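You operate a simulated robot arm through the tools that you are given. There is no shell and no other tool.

You are at the controls of a simulated robot arm. One attempt, no reset.

TASK
Set the controls near the small bench top. At the end: the tension dial three is turned to mark 1; the tension dial one is turned to mark 4; the tension dial two is turned to mark 4; the tension dial four is turned to mark 4; whatever was shut is shut again. Leave all else as you found it, and nothing knocked over.
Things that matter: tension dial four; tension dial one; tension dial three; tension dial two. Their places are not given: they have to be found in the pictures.

Only the result counts: the job must be done as asked and must still hold three seconds after the hand-in. Knocking over, shifting, dropping, spilling or breaking anything else fails it.

THE ROBOT
A 7-joint arm with a two-finger gripper, fixed in place. Base frame: the origin is at the foot of the arm, x ahead of it, y to its left, z up. Readings come in mm, rad, newtons and seconds.
With the tool pointing down near the work surface it reaches from about 100 to 500 mm from the base axis. Its first joint turns from -2.897 to 2.897 rad. Payload 1.2 kg.
The TCP is the grasp point between the finger pads, 22 mm short of the fingertips. In the tool frame z runs along the fingers and y along their closing line. The gripper opens to 92 mm; its body begins 65 mm behind the TCP.
Orientation is that of the tool frame in the base frame, as a unit quaternion [w, x, y, z]. With the fingers straight down and closing along the base's y, the tool's x points along the base's -x, its y along +y and its z along -z.

THE INTERFACE
- The arm moves only by the tool play_rows. Its argument "rows" is a list of rows, each an object of numbers (a shift or turn left out is 0, a gripper value left out holds the last): "dx", "dy", "dz": the shift along the base's x, y, z in mm; "wx", "wy", "wz": the turn, a rotation vector about the base's x, y, z in rad. In form: [{"dx": .., "dy": .., "dz": .., "wx": .., "wy": .., "wz": ..}, ...]. A call has 1 to 20 rows; each row is the pose to reach, as a shift and turn from the pose commanded when the call began. "gripper" is the finger opening in mm, from 0 to 92, set as the call begins (left out, the last holds). Each row takes 0.2 s and may step no farther than 50 mm and 0.15 rad from the row before; otherwise, or with a gripper value out of range, the whole call is refused. Where a pose cannot be reached the arm comes as near as it can. A force on the tool above 40 N (or 10 N above the force at the start of the call, whichever is more), or a blocked arm, ends the call early, and 0.2 s more pass. Each finger travels about 143.6 mm/s and halts on what it meets, pressing with about 24 N; the grip force reading is that of the motor and also rises with nothing between the fingers. The clock runs only during rows and for 0.2 s after the last one: add rows that repeat a pose to give the fingers time. The reply holds the time, the measured pose of the TCP, the force on the tool along the base axes, the opening and the grip force, in the units named above and with some noise, with the torque about the TCP (base axes, N m) and any sound that the robot's microphone picked up.
- Cameras (640 x 400 px; columns grow to the right, rows downward): "scene" is fixed at [400.9, 650.7, 1027.6]; the picture's right is [-0.91, 0.41, 0.00], its down [0.31, 0.70, -0.64] and it looks along [-0.26, -0.59, -0.77] (base axes); focal length 341 px, centre (320, 200). "wrist" rides on the gripper at [71, 19, -102] in the tool frame; the picture's right is [-0.26, 0.96, 0.00], its down [-0.75, -0.20, -0.62] and it looks along [-0.60, -0.16, 0.78] (tool axes); focal length 280 px, centre (320, 200).
- grab_frame(camera): a new picture of that camera. No time passes.
- probe_pixels(camera, pixels): for up to 12 pixels [column, row] of the newest picture of that camera ("zoom" is the newest enlarged one), the place [x, y, z] in the base frame of the surface seen there, good to about 3 mm. No time passes.
- inspect(camera, box): a new picture of the part [left, top, right, bottom] of that camera's present view, enlarged. No time passes.
- close_job(): hands the job in; it is judged then, once.

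Unless the task says otherwise, let go and move clear before handing in.

The tools are called after "Emit:" as name(argument=value, ...) on one line, values as JSON. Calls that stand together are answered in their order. play_rows: Moves the arm, as the interface text tells. Its arguments: {"type":"object","properties":{"rows":{"type":"array","items":{"type":"object","properties":{"dx":{"type":"number"},"dy":{"type":"number"},"dz":{"type":"number"},"wx":{"type":"number"},"wy":{"type":"number"},"wz":{"type":"number"}}}},"gripper":{"type":"number"}},"required":["rows"]} The other tools are called the same way: grab_frame (camera) takes a picture; probe_pixels (camera, pixels) gives the place of the surface under pixels of a picture; inspect (camera, box) takes an enlarged picture of a part of a camera's view; close_job () hands the job in.

At the start:

```text
t: 0.0
position: [212.1, 170.1, 514.6]
tcp_rot: [0.0, -0.001, 1.0, 0.0]
ft_force: [-1.4, 0.6, 0.0]
wrist_torque: [-0.02, -0.03, -0.03]
width: 92.0
finger_force: 0.0
```

scene: 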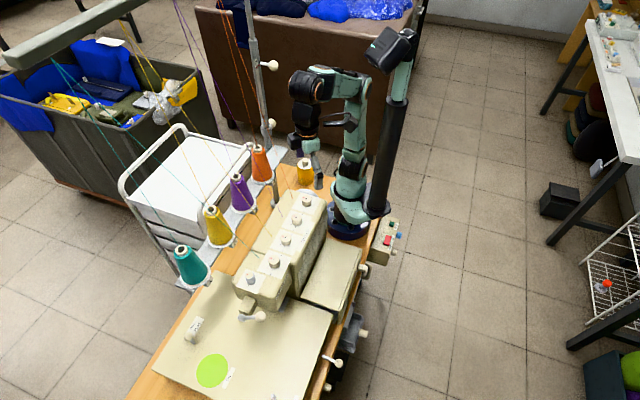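
wrist: 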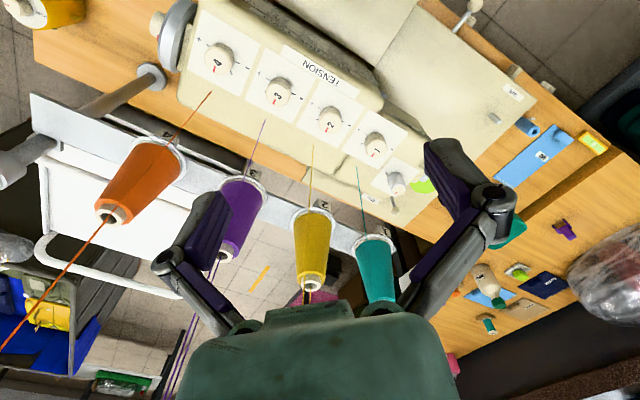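

The wrist picture shows a machine with a TENSION panel and dials around (220,58), (277,92), (330,122), (375,147), (396,183). I'll enlarge both views to read the dials and find their places.

Emit:
inspect(camera="wrist", box=[180, 10, 440, 220])

Emit:
inspect(camera="scene", box=[220, 170, 350, 330])

```text
1.90 times, centred on (310, 115) of wrist
```

zoom: 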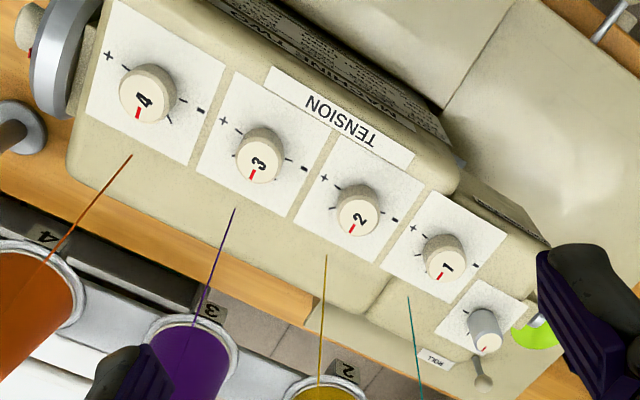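

```text
2.50 times, centred on (285, 250) of scene
```

zoom: 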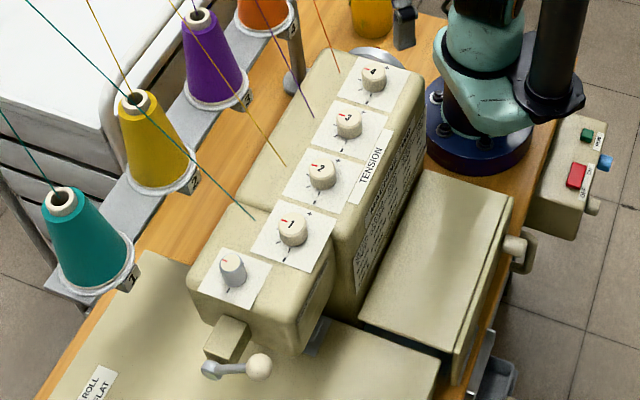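

The knobs carry names 4, 3, 2, 1 (from the base outward), and the panel around each one has ticks with + and -. I'll measure places on this machine top and look at the text panel on the side.

Emit:
inspect(camera="wrist", box=[190, 20, 320, 130])

Emit:
inspect(camera="scene", box=[280, 185, 350, 245])

Emit:
probe_pixels(camera="wrist", pixels=[[219, 55], [279, 88], [330, 120], [375, 145], [396, 180], [200, 75], [250, 105], [305, 135], [358, 160], [350, 80], [290, 30], [240, 110]])

```text
3.64 times, centred on (255, 75) of wrist
```

zoom: 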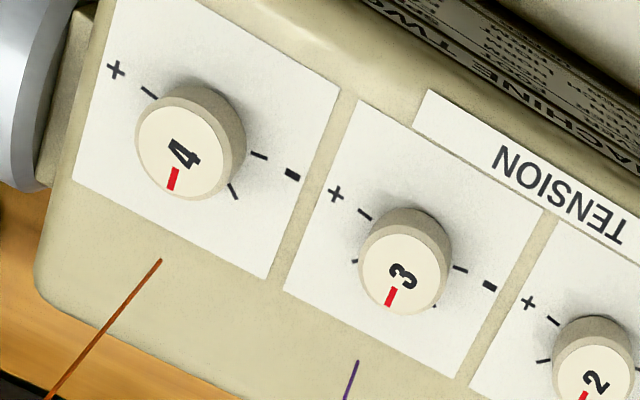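

```text
6.67 times, centred on (315, 215) of scene
```

zoom: 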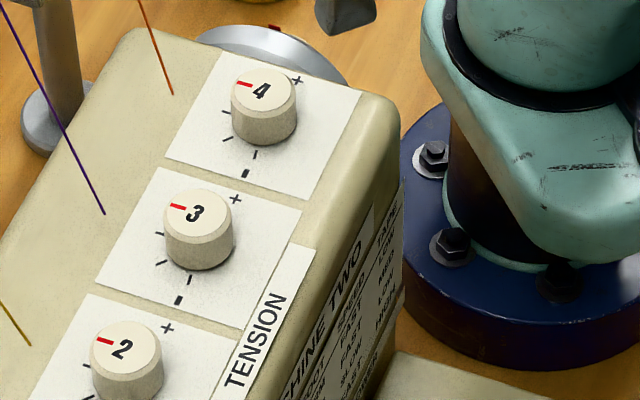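

```text
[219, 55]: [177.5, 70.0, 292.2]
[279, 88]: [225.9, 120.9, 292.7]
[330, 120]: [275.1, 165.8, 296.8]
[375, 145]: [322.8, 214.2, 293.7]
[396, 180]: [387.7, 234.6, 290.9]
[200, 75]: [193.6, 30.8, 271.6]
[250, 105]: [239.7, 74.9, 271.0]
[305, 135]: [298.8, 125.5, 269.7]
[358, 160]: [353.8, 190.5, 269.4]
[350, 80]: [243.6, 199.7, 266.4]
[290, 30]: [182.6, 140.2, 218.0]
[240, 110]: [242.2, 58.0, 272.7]
```

Places are clear: knob tops near z 293 on a panel at z 270, running from D4 (177,70) to D1 (323,214). I'll zoom hard on each dial to read the ticks, and on the text panel.

Emit:
inspect(camera="wrist", box=[192, 32, 256, 72])

Emit:
inspect(camera="wrist", box=[246, 66, 310, 106])

Emit:
inspect(camera="wrist", box=[298, 98, 362, 138])

Emit:
inspect(camera="wrist", box=[343, 124, 407, 164])

Emit:
inspect(camera="scene", box=[290, 180, 338, 210])

Emit:
inspect(camera="scene", box=[300, 210, 340, 250])

```text
10.00 times, centred on (224, 52) of wrist
```

zoom: 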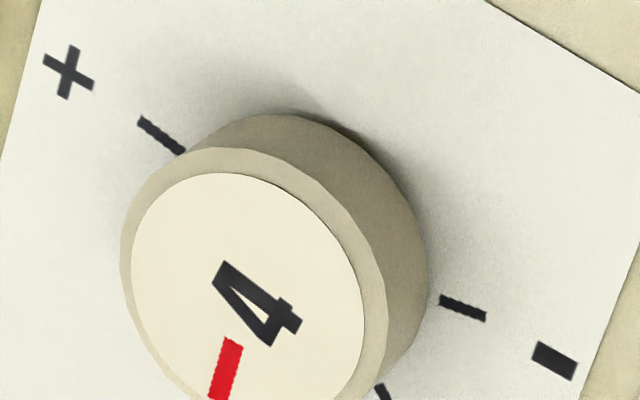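

```text
10.00 times, centred on (278, 86) of wrist
```

zoom: 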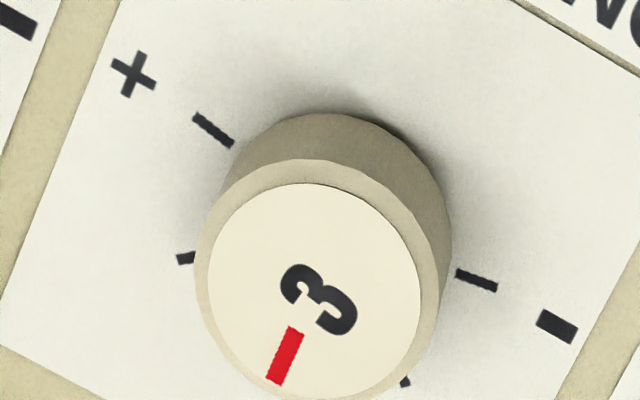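

```text
10.00 times, centred on (330, 118) of wrist
```

zoom: 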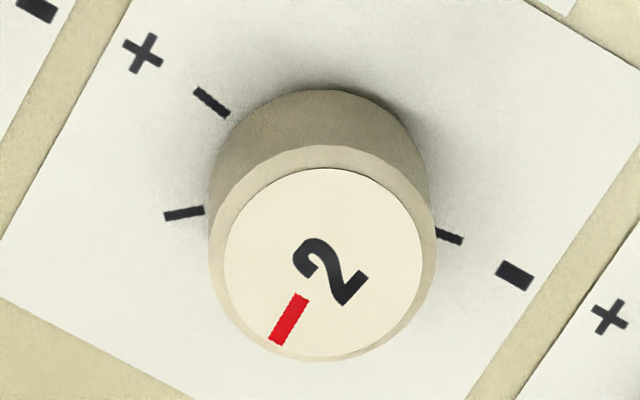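

```text
10.00 times, centred on (375, 144) of wrist
```

zoom: 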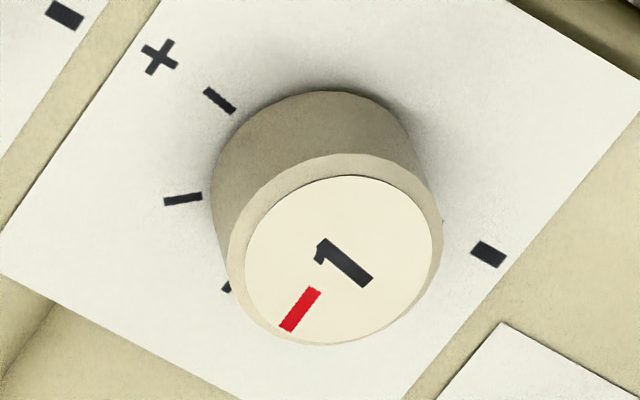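

```text
13.33 times, centred on (314, 195) of scene
```

zoom: 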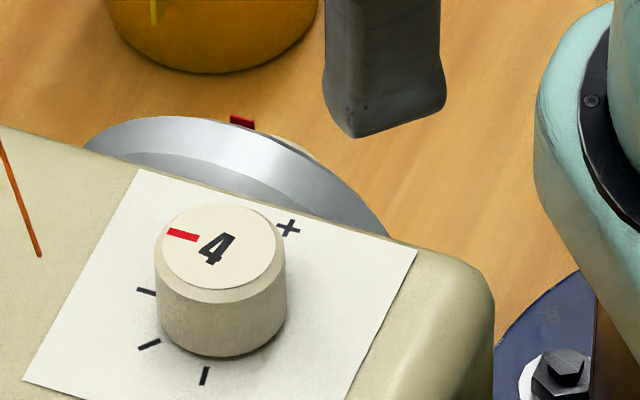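

```text
10.00 times, centred on (320, 230) of scene
```

zoom: 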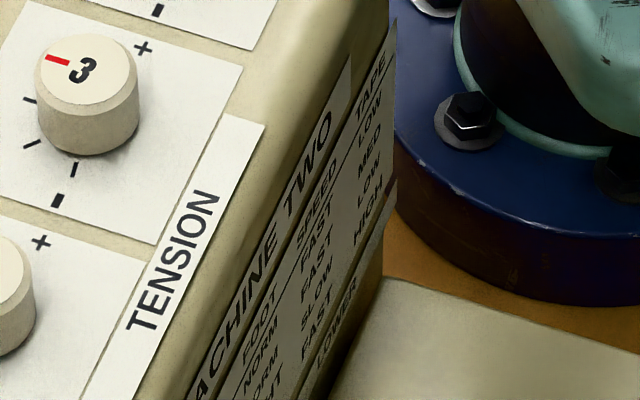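

Ticks run from a "+" round to a "-" and I can't yet see every one; the side panel carries a table I want to read. I'll move the wrist camera out to the machine's side and look.

Emit:
play_rows(rows=[{"dx": -20, "dy": 17, "dz": -10, "wz": -0.13}, {"dx": -40, "dy": 34, "dz": -20, "wz": -0.26}, {"dx": -60, "dy": 51, "dz": -30, "wz": -0.39}, {"dx": -82, "dy": 70, "dz": -40, "wz": -0.52}, {"dx": -82, "dy": 70, "dz": -40, "wz": -0.52}])

Emit:
grab_frame(camera="wrist")

Emit:
grab_frame(camera="scene")

```text
t: 1.2
position: [130.2, 239.2, 475.0]
tcp_rot: [0.0, 0.257, 0.966, 0.0]
ft_force: [-0.7, -1.0, 0.6]
wrist_torque: [-0.01, -0.03, 0.01]
width: 91.9
finger_force: 0.0
```

```text
taken
```

wrist: 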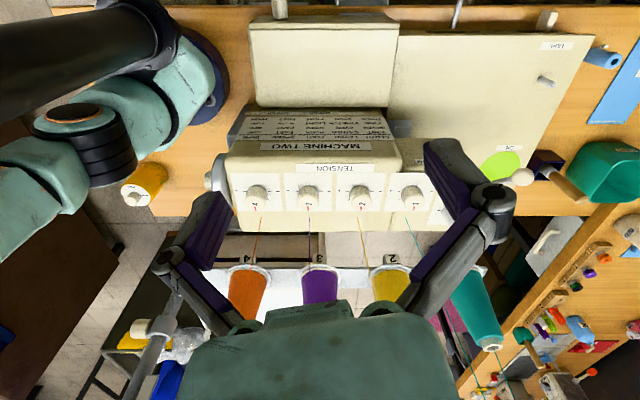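

```text
taken
```

scene: 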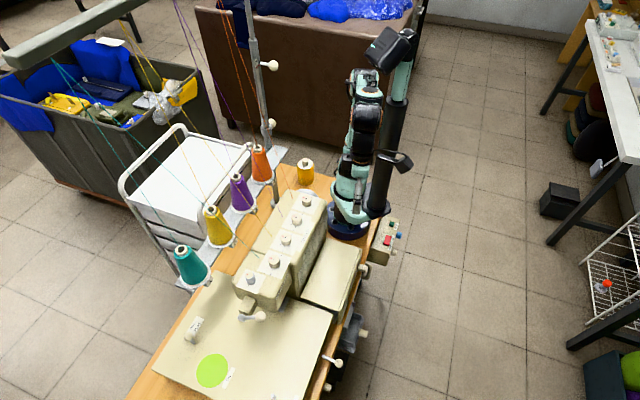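

Emit:
inspect(camera="wrist", box=[230, 100, 400, 160])

Emit:
inspect(camera="wrist", box=[232, 170, 332, 232])

Emit:
inspect(camera="wrist", box=[332, 165, 460, 240])

Emit:
inspect(camera="wrist", box=[230, 100, 330, 160])

Emit:
inspect(camera="wrist", box=[310, 100, 410, 160])

```text
3.76 times, centred on (315, 130) of wrist
```

zoom: 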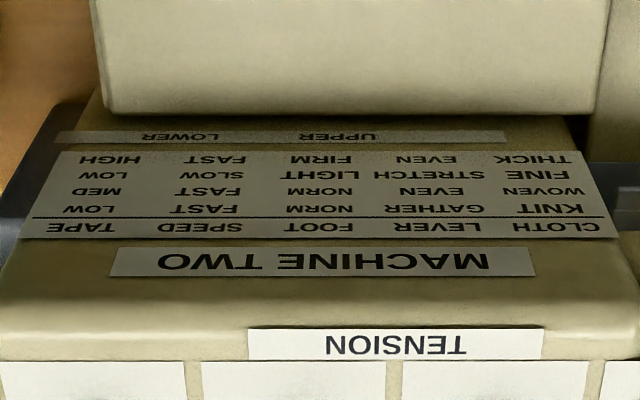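

```text
6.40 times, centred on (282, 201) of wrist
```

zoom: 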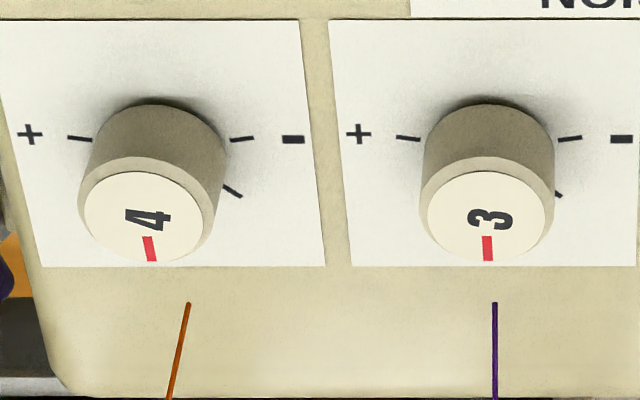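

```text
5.00 times, centred on (396, 202) of wrist
```

zoom: 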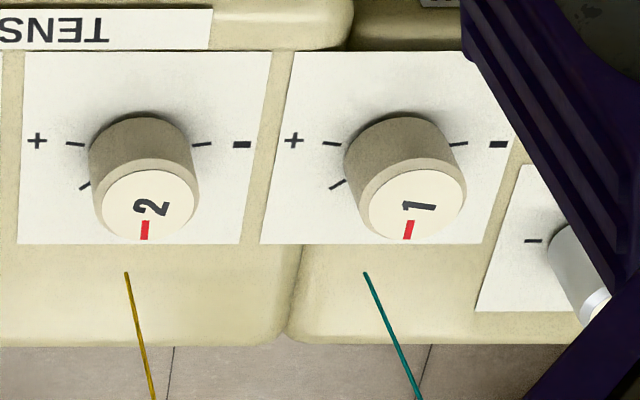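

```text
6.40 times, centred on (280, 130) of wrist
```

zoom: 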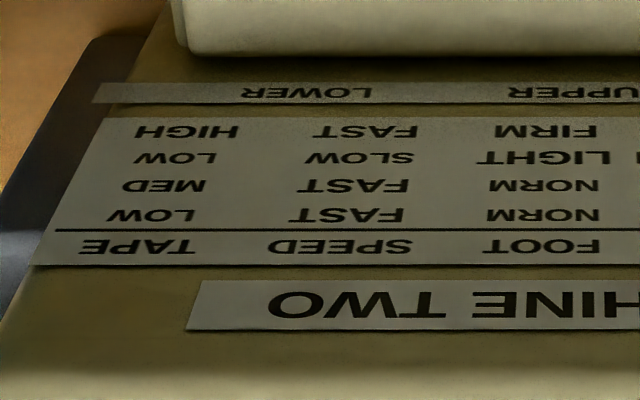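

```text
6.40 times, centred on (360, 130) of wrist
```

zoom: 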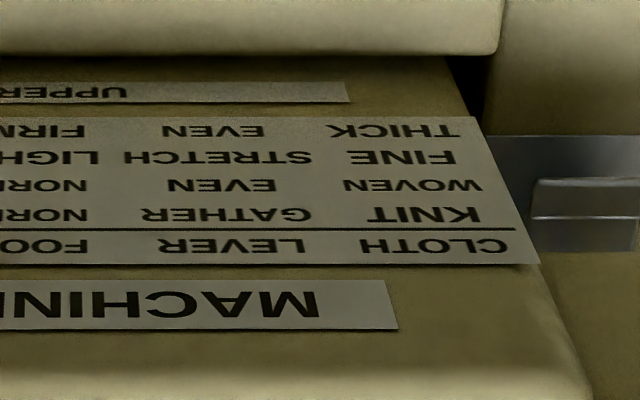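

The side panel is only a machine table (nothing on the dials), and each scale runs from "-" (operator's left) over the far side to "+". Threads come down onto the machine just beyond the dials, so before moving over I'll locate them and the overhead bar.

Emit:
probe_pixels(camera="scene", pixels=[[20, 55], [70, 30], [120, 5], [255, 60], [268, 65], [265, 120], [250, 10], [304, 165], [260, 150], [236, 180], [210, 210], [182, 248]])

Emit:
inspect(camera="scene", box=[0, 0, 160, 100])

Emit:
inspect(camera="scene", box=[160, 100, 320, 280])

```text
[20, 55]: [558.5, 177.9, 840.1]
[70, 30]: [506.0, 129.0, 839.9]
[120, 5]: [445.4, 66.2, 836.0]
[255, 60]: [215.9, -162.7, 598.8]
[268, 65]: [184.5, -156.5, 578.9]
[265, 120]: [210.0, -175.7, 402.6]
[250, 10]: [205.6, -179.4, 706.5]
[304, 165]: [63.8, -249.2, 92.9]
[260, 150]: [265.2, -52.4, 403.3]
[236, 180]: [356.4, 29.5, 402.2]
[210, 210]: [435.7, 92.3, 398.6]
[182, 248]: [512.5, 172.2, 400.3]
```

```text
4.00 times, centred on (80, 50) of scene
```

zoom: 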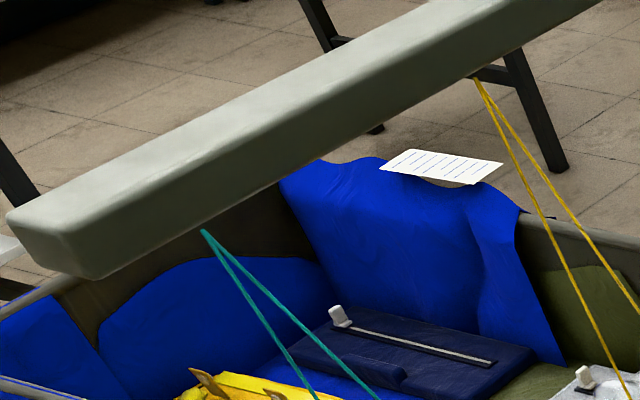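

```text
2.22 times, centred on (240, 190) of scene
```

zoom: 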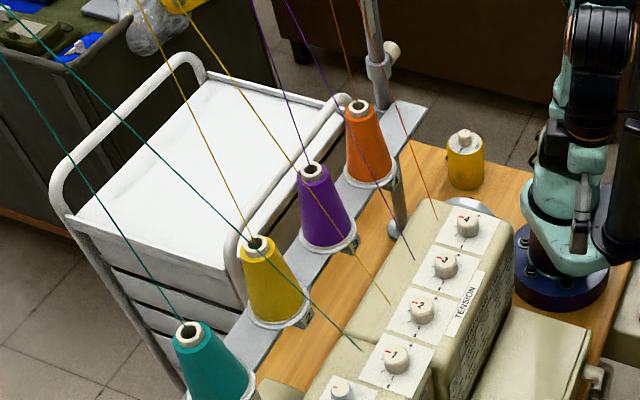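

The overhead bar is at z≈840 beyond the spools, and threads slope from it down to just past the dials, so there's room to come over the dials at this height. I'll move the camera to look nearly straight down at them.

Emit:
play_rows(rows=[{"dx": 30, "dy": -30}, {"dx": 60, "dy": -60}, {"dx": 90, "dy": -90}, {"dx": 110, "dy": -110}, {"dx": 125, "dy": -125}, {"dx": 125, "dy": -125}])

Emit:
grab_frame(camera="wrist")

Emit:
grab_frame(camera="scene")

```text
t: 2.6
position: [253.6, 117.4, 473.7]
tcp_rot: [0.0, 0.258, 0.966, 0.0]
ft_force: [0.1, 0.0, 0.2]
wrist_torque: [0.03, 0.01, -0.02]
width: 92.1
finger_force: 0.0
```

```text
taken
```

wrist: 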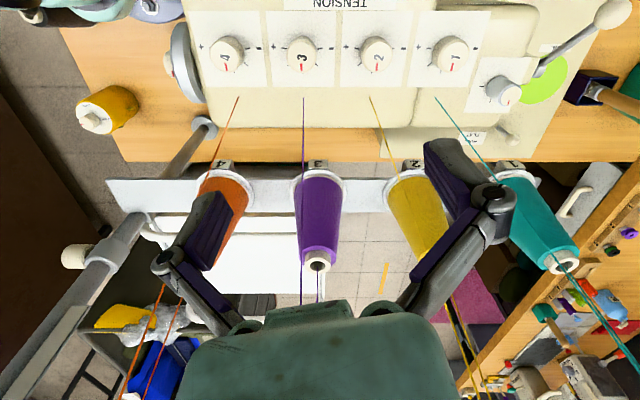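

```text
taken
```

scene: 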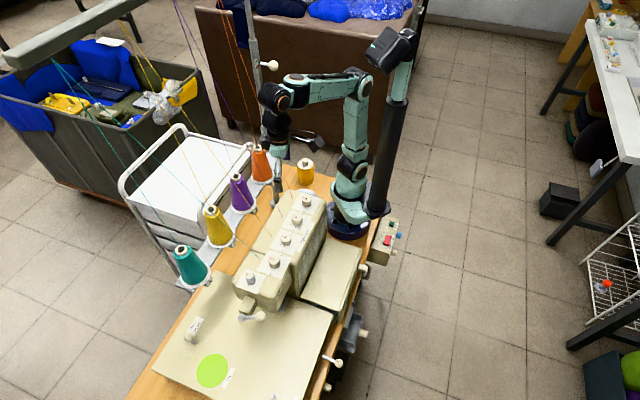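

The four dials are now seen almost from above at (226,54), (303,55), (376,55), (452,53). I'll enlarge each.

Emit:
inspect(camera="wrist", box=[190, 10, 270, 90])

Emit:
inspect(camera="wrist", box=[265, 10, 345, 90])

Emit:
inspect(camera="wrist", box=[338, 10, 418, 90])

Emit:
inspect(camera="wrist", box=[412, 10, 492, 90])

Emit:
inspect(camera="wrist", box=[460, 50, 540, 110])

```text
5.00 times, centred on (230, 50) of wrist
```

zoom: 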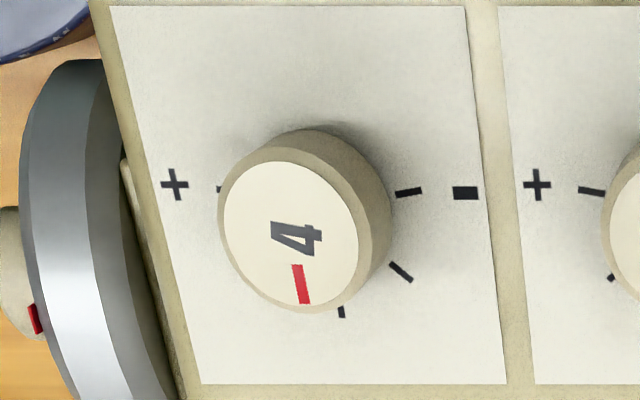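

```text
5.00 times, centred on (305, 50) of wrist
```

zoom: 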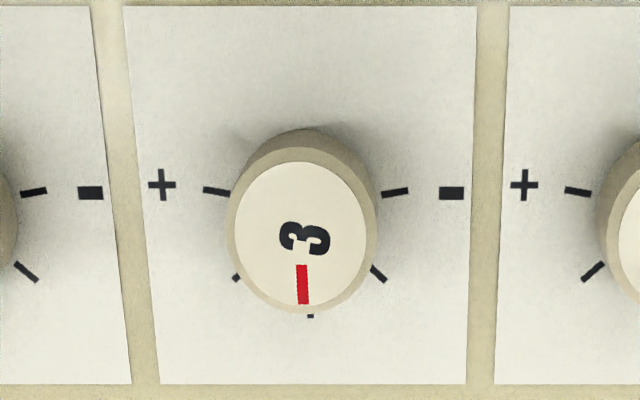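

```text
5.00 times, centred on (378, 50) of wrist
```

zoom: 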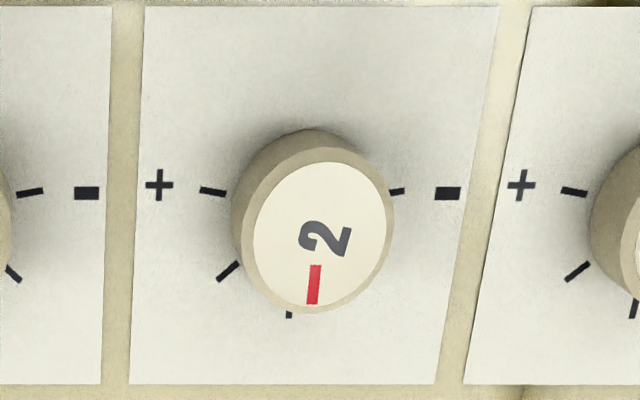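

```text
5.00 times, centred on (452, 50) of wrist
```

zoom: 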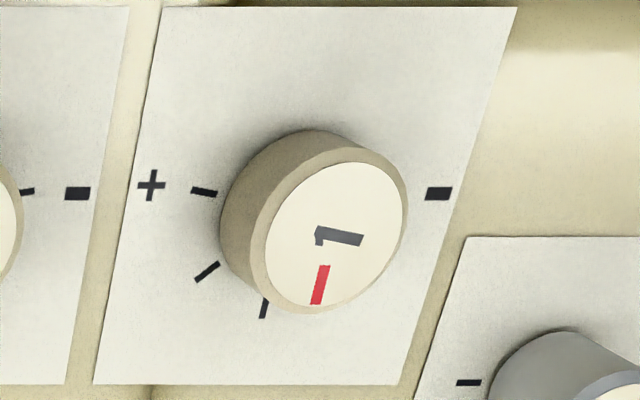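

```text
6.67 times, centred on (500, 80) of wrist
```

zoom: 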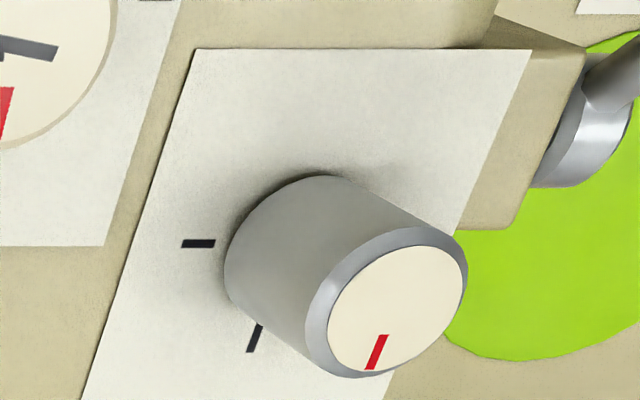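

Each dial has five ticks from "-" (operator's left, right in the picture) to "+", and all four pointers sit on the middle one. No numerals are visible beside the ticks, so I'll look around for any other lettering that tells how marks are counted.

Emit:
inspect(camera="scene", box=[120, 290, 380, 400])

Emit:
inspect(camera="scene", box=[540, 0, 640, 100])

Emit:
inspect(camera="scene", box=[350, 200, 420, 280])

Emit:
inspect(camera="wrist", box=[450, 100, 640, 400])

Emit:
inspect(camera="wrist", box=[0, 0, 300, 190])

Emit:
inspect(camera="wrist", box=[440, 100, 540, 160])

```text
2.46 times, centred on (250, 345) of scene
```

zoom: 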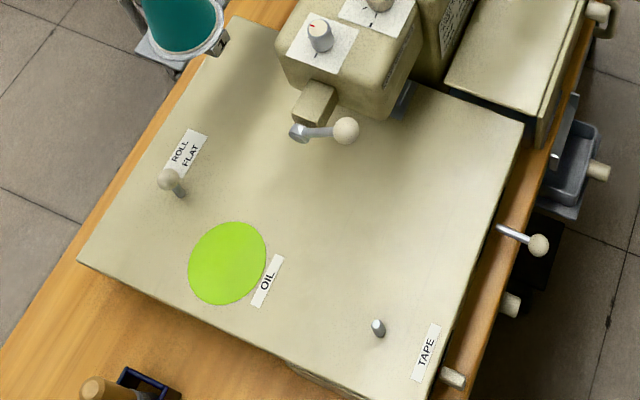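

```text
4.00 times, centred on (590, 50) of scene
```

zoom: 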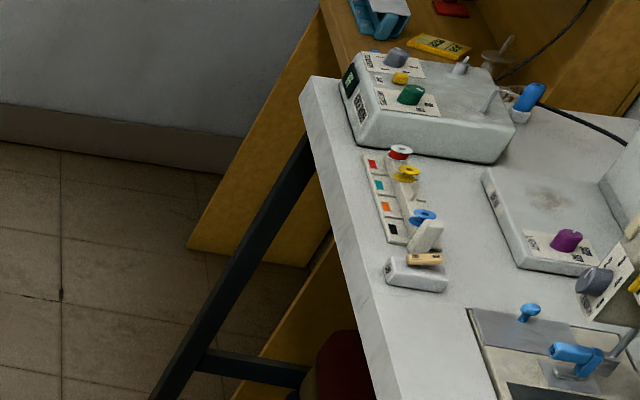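

```text
5.00 times, centred on (385, 240) of scene
```

zoom: 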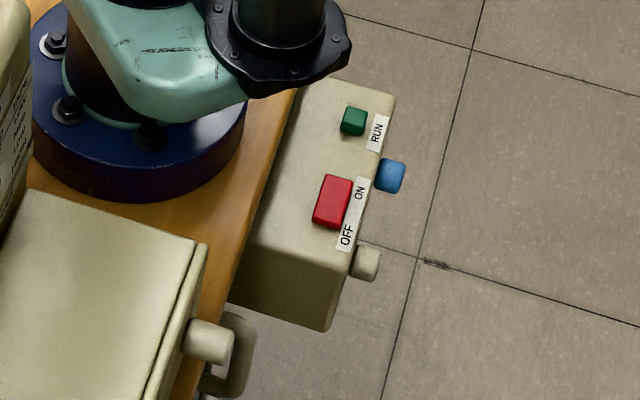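

```text
1.33 times, centred on (545, 250) of wrist
```

zoom: 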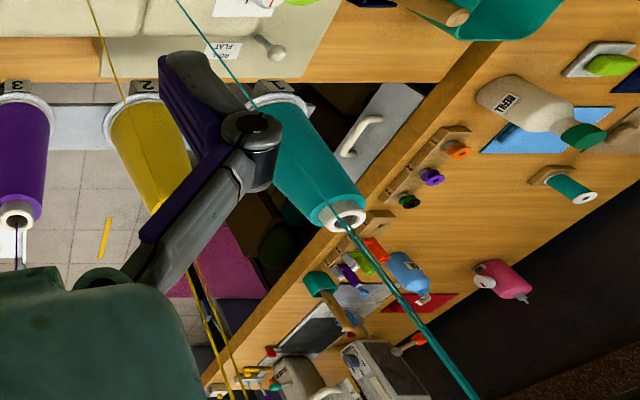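

```text
2.11 times, centred on (150, 95) of wrist
```

zoom: 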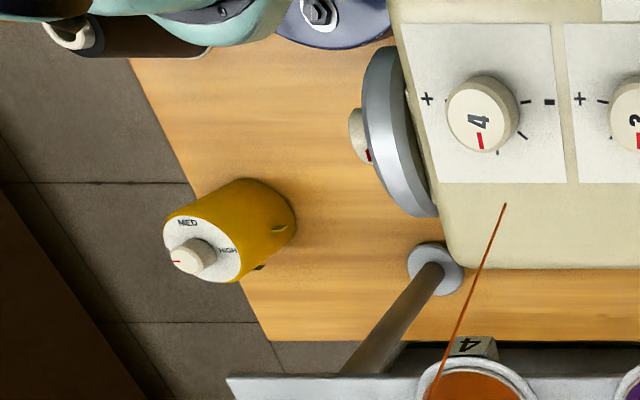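

```text
6.40 times, centred on (490, 130) of wrist
```

zoom: 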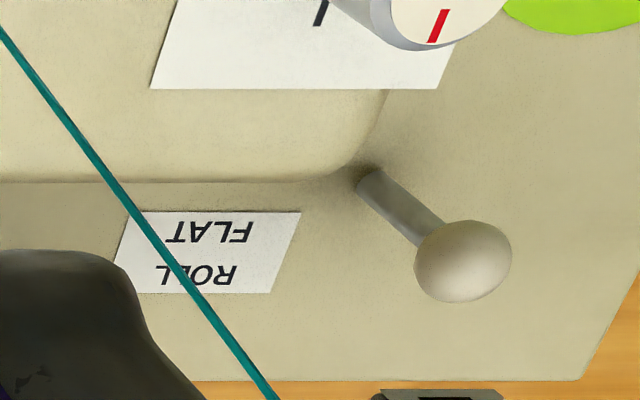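

No numerals or other key are found; so marks count 1 to 5 from "-" to "+", with all dials now at 3. Next I'll measure knob caps and panel points precisely from this near-vertical view.

Emit:
probe_pixels(camera="wrist", pixels=[[223.8, 56.6], [301.6, 56.4], [378, 56.6], [455.4, 56.6], [273.5, 84], [333, 84], [273.5, 20], [333, 20], [345, 84], [405, 84], [210, 84], [425, 20]])

Emit:
probe_pixels(camera="wrist", pixels=[[223.8, 52], [301.6, 52], [378, 52], [455.4, 52], [237, 97.5], [303, 97.5], [370.5, 97.5], [436, 98], [303, 180], [226, 165], [396, 155], [500, 190]])

```text
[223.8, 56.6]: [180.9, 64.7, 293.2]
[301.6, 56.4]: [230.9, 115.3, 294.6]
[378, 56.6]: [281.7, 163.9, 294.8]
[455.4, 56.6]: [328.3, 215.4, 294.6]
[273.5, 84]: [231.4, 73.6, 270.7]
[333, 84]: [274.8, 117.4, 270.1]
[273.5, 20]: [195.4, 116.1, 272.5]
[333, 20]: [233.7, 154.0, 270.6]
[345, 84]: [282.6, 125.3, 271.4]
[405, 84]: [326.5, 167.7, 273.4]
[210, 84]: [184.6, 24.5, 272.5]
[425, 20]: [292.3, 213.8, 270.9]
```

```text
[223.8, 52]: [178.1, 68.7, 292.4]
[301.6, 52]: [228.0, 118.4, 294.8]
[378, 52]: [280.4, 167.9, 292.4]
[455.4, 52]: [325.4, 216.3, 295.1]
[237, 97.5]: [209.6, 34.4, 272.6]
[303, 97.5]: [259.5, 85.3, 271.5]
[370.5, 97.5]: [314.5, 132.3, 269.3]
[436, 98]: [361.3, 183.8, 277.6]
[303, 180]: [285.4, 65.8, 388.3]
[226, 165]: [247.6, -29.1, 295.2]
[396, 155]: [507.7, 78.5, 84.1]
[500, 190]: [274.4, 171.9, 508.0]
```

The knobs' centres come out evenly spaced at about D4 (180,66), D3 (230,116), D2 (280,166), D1 (330,216), tops at z 294, about 27 mm across, with marks 50° apart at ±100°, ±50°, 0°. I'll go above dial two with the hand turned ready and let it settle, then check the alignment.

Emit:
play_rows(rows=[{"dx": 6, "dy": 13, "dz": -10, "wz": 0.109}, {"dx": 12, "dy": 26, "dz": -20, "wz": 0.218}, {"dx": 18, "dy": 39, "dz": -35, "wz": 0.327}, {"dx": 25, "dy": 51, "dz": -55, "wz": 0.436}, {"dx": 25, "dy": 51, "dz": -75, "wz": 0.436}, {"dx": 25, "dy": 51, "dz": -75, "wz": 0.436}, {"dx": 25, "dy": 51, "dz": -75, "wz": 0.436}, {"dx": 25, "dy": 51, "dz": -75, "wz": 0.436}], gripper=50)

Emit:
grab_frame(camera="wrist")

Emit:
grab_frame(camera="scene")

```text
t: 4.4
position: [281.7, 165.9, 398.1]
tcp_rot: [0.0, 0.041, 0.999, 0.0]
ft_force: [-0.2, 0.2, -0.2]
wrist_torque: [0.02, 0.0, 0.02]
width: 49.9
finger_force: 0.1
```

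```text
taken
```

wrist: 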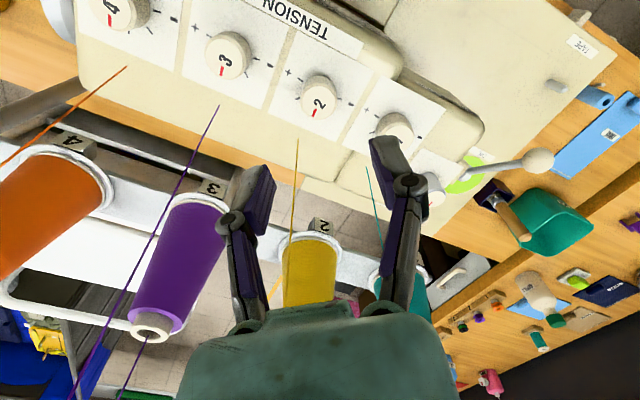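

```text
taken
```

scene: 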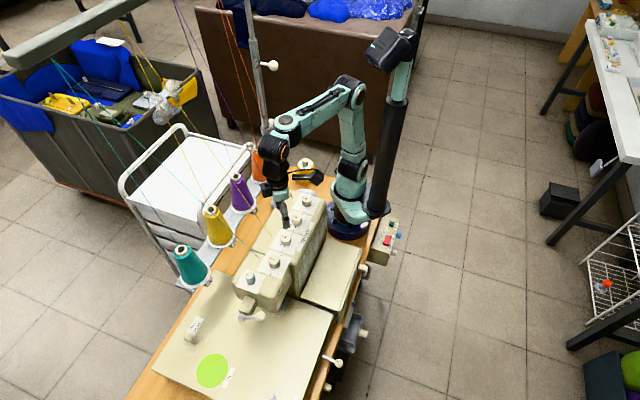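

Hand above dial two; its cap is at about (318,95). I'll enlarge to get its centre accurately and probe it.

Emit:
inspect(camera="wrist", box=[270, 60, 370, 122])

Emit:
probe_pixels(camera="wrist", pixels=[[319, 99], [316, 97], [322, 97], [319, 93], [319, 103], [226, 56], [391, 128]])

```text
6.40 times, centred on (320, 91) of wrist
```

zoom: 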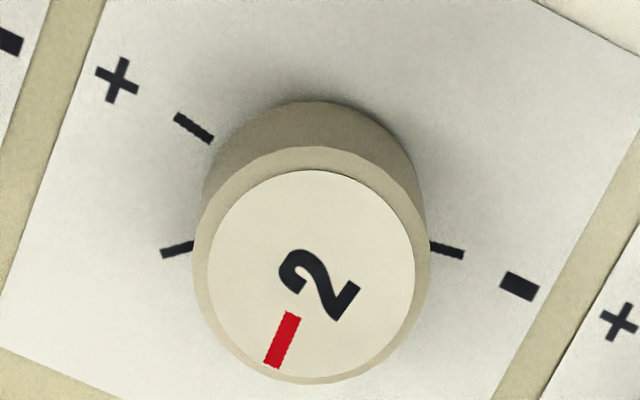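

```text
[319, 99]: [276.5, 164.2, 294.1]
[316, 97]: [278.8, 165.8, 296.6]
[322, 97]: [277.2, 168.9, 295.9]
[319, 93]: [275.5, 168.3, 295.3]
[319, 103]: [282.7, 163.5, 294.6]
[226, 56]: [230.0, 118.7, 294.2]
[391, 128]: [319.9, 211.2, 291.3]
```

Dial two's centre computes to (280,165.5), right under the hand. I'll descend to just around the cap with the fingers at 50 mm.

Emit:
play_rows(rows=[{"dz": -35}, {"dz": -65}, {"dz": -80}, {"dz": -88}, {"dz": -96}, {"dz": -96}, {"dz": -96}], gripper=50)

Emit:
grab_frame(camera="wrist")

Emit:
inspect(camera="scene", box=[250, 170, 330, 270])

```text
t: 6.0
position: [281.0, 166.0, 303.7]
tcp_rot: [0.0, 0.042, 0.999, 0.0]
ft_force: [0.8, 0.0, -0.3]
wrist_torque: [-0.03, 0.03, -0.01]
width: 50.1
finger_force: 0.0
```

```text
taken
```

wrist: 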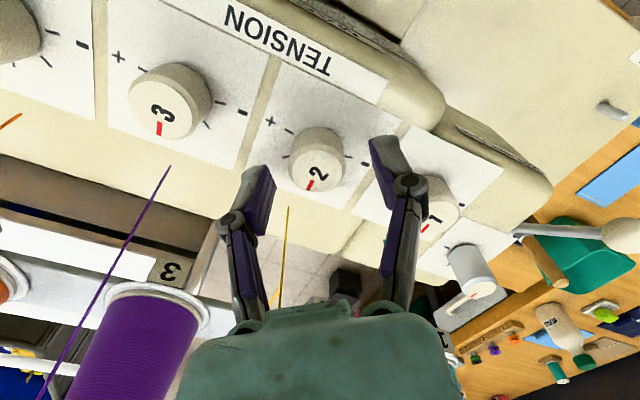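

```text
4.00 times, centred on (290, 220) of scene
```

zoom: 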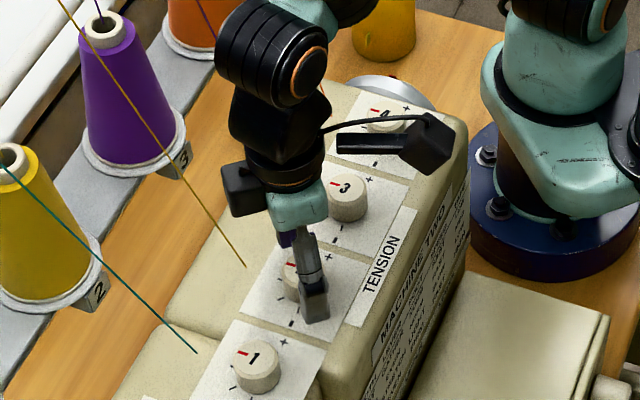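

The fingers straddle the knob with no contact. There's a dark box on the hand at zoom (245,190) which will swing when I turn, so I'll measure its clearance to the threads first.

Emit:
inspect(camera="scene", box=[265, 190, 325, 250])

Emit:
probe_pixels(camera="scene", pixels=[[308, 216], [310, 221], [318, 217], [311, 213], [340, 207], [353, 207], [360, 208]])

```text
6.67 times, centred on (295, 220) of scene
```

zoom: 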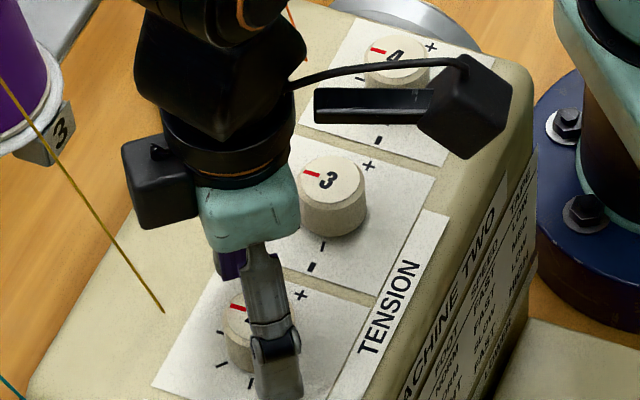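

```text
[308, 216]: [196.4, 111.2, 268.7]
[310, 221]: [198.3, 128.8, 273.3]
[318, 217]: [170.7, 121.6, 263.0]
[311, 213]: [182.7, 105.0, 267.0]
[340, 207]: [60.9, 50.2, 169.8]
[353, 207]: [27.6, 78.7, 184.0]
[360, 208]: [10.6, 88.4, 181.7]
```

Now I'll probe the box and yellow thread in that enlarged picture.

Emit:
probe_pixels(camera="zoom", pixels=[[130, 155], [142, 222], [188, 215], [160, 185], [240, 230], [275, 210], [460, 110], [500, 90], [162, 311], [130, 269], [80, 195], [20, 104]])

```text
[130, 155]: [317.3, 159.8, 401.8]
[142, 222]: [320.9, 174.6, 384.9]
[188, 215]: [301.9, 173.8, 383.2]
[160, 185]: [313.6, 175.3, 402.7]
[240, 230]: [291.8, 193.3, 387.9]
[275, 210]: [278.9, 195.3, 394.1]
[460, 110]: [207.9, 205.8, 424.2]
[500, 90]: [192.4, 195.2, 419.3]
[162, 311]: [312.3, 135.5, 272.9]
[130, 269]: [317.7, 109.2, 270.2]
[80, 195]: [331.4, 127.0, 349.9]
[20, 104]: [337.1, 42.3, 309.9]
```

The box reaches only 45 mm from the hand axis (d≈124 after turning) and the thread at that height is at d≈153, so the turn is clear. I'll go down 5 mm more and then close on dial two.

Emit:
play_rows(rows=[{"dz": -5}, {"dz": -5}], gripper=50)

Emit:
play_rows(rows=[{"dz": 0}, {"dz": 0}, {"dz": 0}], gripper=20)

Emit:
inspect(camera="wrist", box=[220, 100, 420, 220])

```text
t: 6.6
position: [281.9, 165.5, 298.8]
tcp_rot: [0.0, 0.042, 0.999, 0.0]
ft_force: [0.5, -0.1, 0.6]
wrist_torque: [0.01, 0.02, -0.02]
width: 49.8
finger_force: 0.1
```

```text
t: 7.4
position: [281.7, 164.6, 299.7]
tcp_rot: [0.0, 0.044, 0.999, 0.0]
ft_force: [-1.6, -17.5, 9.5]
wrist_torque: [-0.35, 0.15, 0.02]
width: 27.2
finger_force: 27.8
```

```text
3.20 times, centred on (320, 160) of wrist
```

zoom: 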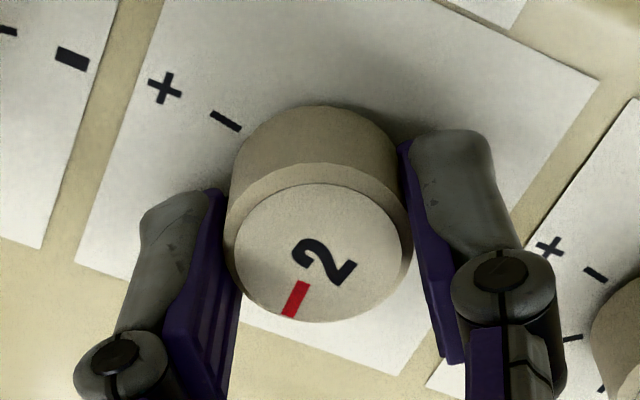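

Dial two is held (27.2 mm wide), with a -17.5 N side force meaning the knob sits about 1 mm toward -y. I'll ease the hand over by that much before turning.

Emit:
play_rows(rows=[{"dy": -0.7}, {"dy": -1.2}, {"dy": -1.2}], gripper=20)

```text
t: 8.2
position: [281.9, 164.8, 298.2]
tcp_rot: [0.0, 0.042, 0.999, 0.0]
ft_force: [-3.1, -10.0, 8.3]
wrist_torque: [-0.14, 0.0, 0.02]
width: 27.1
finger_force: 28.1
```

The side force is down to -10 N. I'll ease a little more and start turning clockwise (toward "+") a first 17° to see how the dial responds.

Emit:
play_rows(rows=[{"dy": -0.8}, {"dy": -0.8, "wz": -0.06}, {"dy": -0.8, "wz": -0.12}, {"dy": -0.8, "wz": -0.18}, {"dy": -0.8, "wz": -0.24}, {"dy": -0.8, "wz": -0.3}, {"dy": -0.8, "wz": -0.3}], gripper=20)

Emit:
inspect(camera="wrist", box=[220, 100, 420, 220])

```text
t: 9.8
position: [279.9, 165.0, 298.7]
tcp_rot: [0.002, 0.192, 0.981, 0.002]
ft_force: [20.1, 5.8, 3.6]
wrist_torque: [0.06, -0.7, -0.04]
width: 26.9
finger_force: 27.9
```

```text
3.20 times, centred on (320, 160) of wrist
```

zoom: 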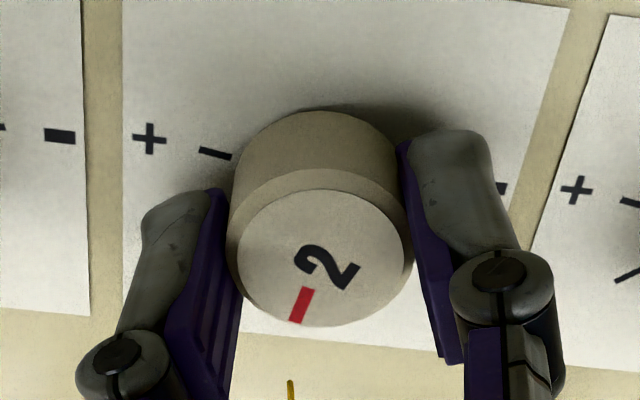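

The dial turns with the fingers (panel rotates behind it, pointer fixed to the hand), with little torque. A +20 N side force has built up, so I'll ease toward +x and continue the turn.

Emit:
play_rows(rows=[{"dx": 0.8, "dy": 0.3}, {"dx": 1.6, "dy": 0.5}, {"dx": 1.6, "dy": 0.5}], gripper=20)

```text
t: 10.6
position: [281.5, 164.9, 298.9]
tcp_rot: [-0.001, 0.189, 0.982, 0.001]
ft_force: [0.7, 7.7, 13.2]
wrist_torque: [0.06, -0.44, 0.03]
width: 26.6
finger_force: 28.1
```

Forces are mostly relieved. I'll continue the turn for the remaining 0.573 rad in small steps.

Emit:
play_rows(rows=[{"dy": 0.3, "wz": -0.07}, {"dy": 0.3, "wz": -0.14}, {"dy": 0.3, "wz": -0.21}, {"dy": 0.3, "wz": -0.28}, {"dy": 0.3, "wz": -0.28}], gripper=20)

Emit:
inspect(camera="wrist", box=[220, 100, 420, 220])

```text
t: 11.8
position: [280.0, 164.5, 298.3]
tcp_rot: [0.0, 0.327, 0.945, -0.001]
ft_force: [-5.5, -14.7, 10.9]
wrist_torque: [-0.1, 0.48, -0.01]
width: 27.3
finger_force: 27.9
```

```text
3.20 times, centred on (320, 160) of wrist
```

zoom: 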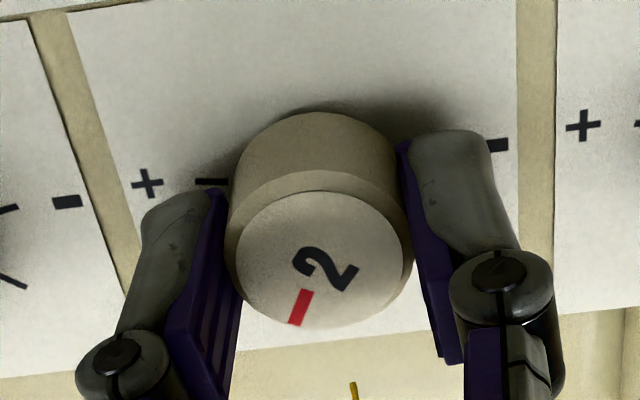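

Turned 33° so far and following well. I'll do the last 0.293 rad with a slight ease toward -y.

Emit:
play_rows(rows=[{"dx": -0.4, "dy": -0.8}, {"dx": -0.4, "dy": -1.0, "wz": -0.08}, {"dx": -0.4, "dy": -1.0, "wz": -0.16}, {"dx": -0.4, "dy": -1.0, "wz": -0.24}, {"dx": -0.4, "dy": -1.0, "wz": -0.293}, {"dx": -0.4, "dy": -1.0, "wz": -0.293}, {"dx": -0.4, "dy": -1.0, "wz": -0.293}], gripper=20)

Emit:
inspect(camera="wrist", box=[220, 100, 420, 220])

```text
t: 13.4
position: [280.5, 163.6, 298.0]
tcp_rot: [0.0, 0.461, 0.887, 0.0]
ft_force: [1.4, -8.1, 7.9]
wrist_torque: [-0.19, -0.02, 0.01]
width: 27.0
finger_force: 27.8
```

```text
3.20 times, centred on (320, 160) of wrist
```

zoom: 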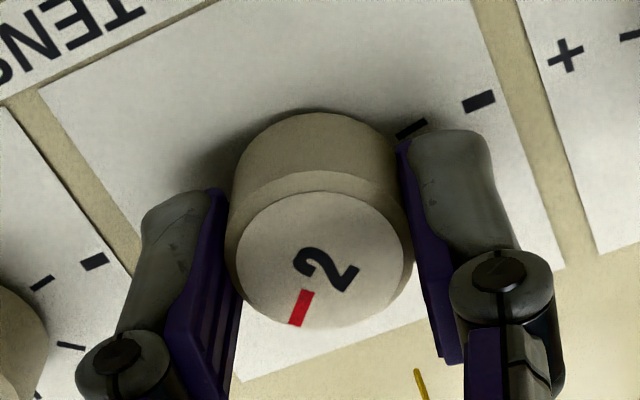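

Measured turn is 49.9°. I'll open the fingers slightly, rise clear and check the pointer from above.

Emit:
play_rows(rows=[{"dz": 0}, {"dz": 0}, {"dz": 15}, {"dz": 50}, {"dz": 90}, {"dz": 110}, {"dz": 110}, {"dz": 110}], gripper=48)

Emit:
grab_frame(camera="wrist")

Emit:
inspect(camera="scene", box=[250, 180, 346, 260])

```text
t: 15.2
position: [281.3, 163.0, 407.8]
tcp_rot: [0.0, 0.461, 0.888, -0.001]
ft_force: [-0.1, -0.2, -0.8]
wrist_torque: [-0.01, 0.01, 0.0]
width: 48.0
finger_force: 0.1
```

```text
taken
```

wrist: 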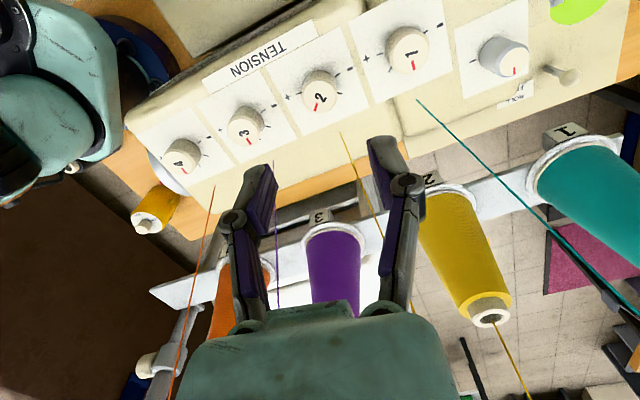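

```text
5.00 times, centred on (298, 220) of scene
```

zoom: 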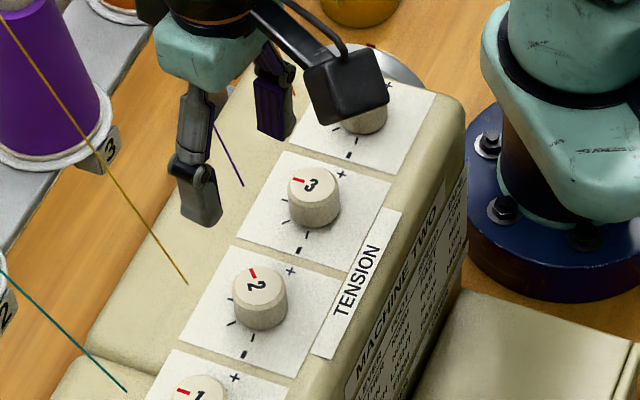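

Dial two's pointer has moved toward "+". I'll enlarge it to check it against the fourth tick.

Emit:
inspect(camera="wrist", box=[270, 60, 370, 122])

```text
6.40 times, centred on (320, 91) of wrist
```

zoom: 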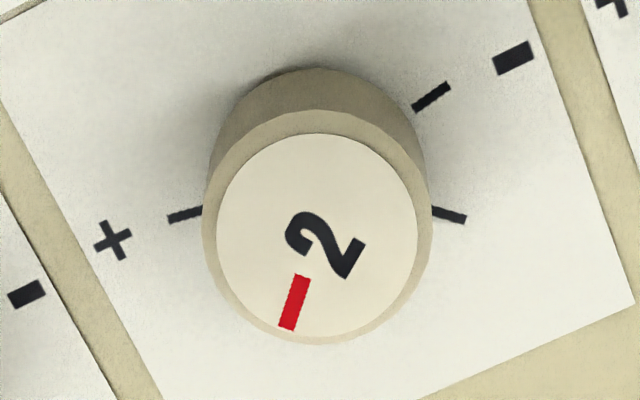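

Comparing the pointer with the ticks, dial two is about 6–8° short of the fourth tick (some slip at the first bite). I'll go back down, regrip and look at the pointer before correcting.

Emit:
play_rows(rows=[{"dy": -0.7, "dz": -40}, {"dy": -0.7, "dz": -80}, {"dy": -0.7, "dz": -95}, {"dy": -0.7, "dz": -103}, {"dy": -0.7, "dz": -110}, {"dy": -0.7, "dz": -110}], gripper=48)

Emit:
play_rows(rows=[{"dz": 0}, {"dz": 0}, {"dz": 0}], gripper=20)

Emit:
inspect(camera="wrist", box=[220, 100, 420, 220])

```text
t: 16.6
position: [280.6, 162.8, 297.8]
tcp_rot: [0.0, 0.46, 0.888, 0.001]
ft_force: [0.0, 0.3, -0.4]
wrist_torque: [0.02, 0.0, 0.02]
width: 47.9
finger_force: 0.2
```

```text
t: 17.4
position: [281.0, 164.0, 298.7]
tcp_rot: [0.002, 0.46, 0.888, 0.002]
ft_force: [16.8, 11.9, 3.1]
wrist_torque: [0.22, -0.34, -0.05]
width: 26.9
finger_force: 28.3
```

```text
3.20 times, centred on (320, 160) of wrist
```

zoom: 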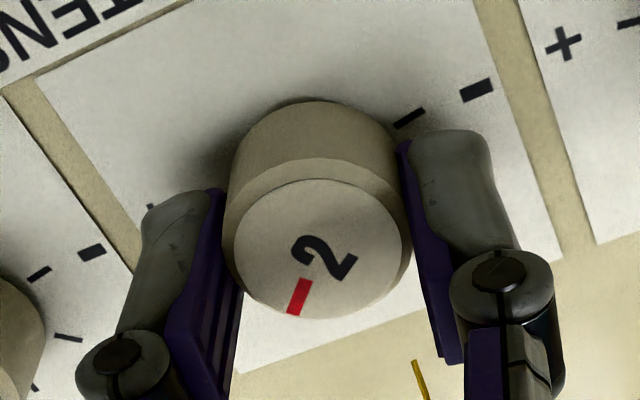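

The grip shows the knob centre is really about (281.6,164.9), roughly 1 mm off my earlier line. I'll recentre while holding, then turn a further 7° clockwise.

Emit:
play_rows(rows=[{"dx": 0.15, "dy": 0.8}, {"dx": 0.3, "dy": 1.7}, {"dx": 0.3, "dy": 1.7}], gripper=20)

Emit:
inspect(camera="wrist", box=[220, 100, 420, 220])

Emit:
play_rows(rows=[{"wz": -0.04}, {"wz": -0.08}, {"wz": -0.122}, {"wz": -0.122}], gripper=20)

Emit:
inspect(camera="wrist", box=[220, 100, 420, 220])

```text
t: 18.2
position: [281.2, 164.0, 299.2]
tcp_rot: [-0.001, 0.462, 0.887, 0.0]
ft_force: [7.5, -8.1, 23.3]
wrist_torque: [-0.17, -0.19, -0.02]
width: 27.0
finger_force: 28.3
```

```text
3.20 times, centred on (320, 160) of wrist
```

zoom: 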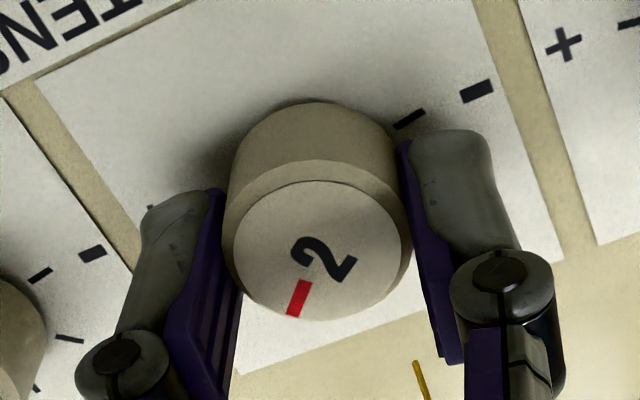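

```text
t: 19.2
position: [281.8, 162.9, 297.8]
tcp_rot: [-0.001, 0.515, 0.857, -0.001]
ft_force: [3.3, -25.3, 9.4]
wrist_torque: [-0.54, -0.02, 0.03]
width: 26.7
finger_force: 27.9
```

```text
3.20 times, centred on (320, 160) of wrist
```

zoom: 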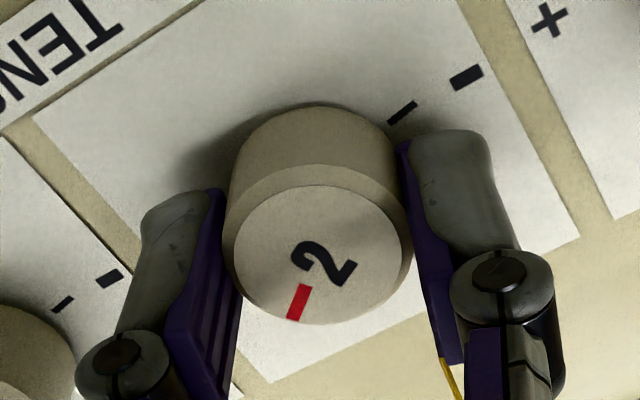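

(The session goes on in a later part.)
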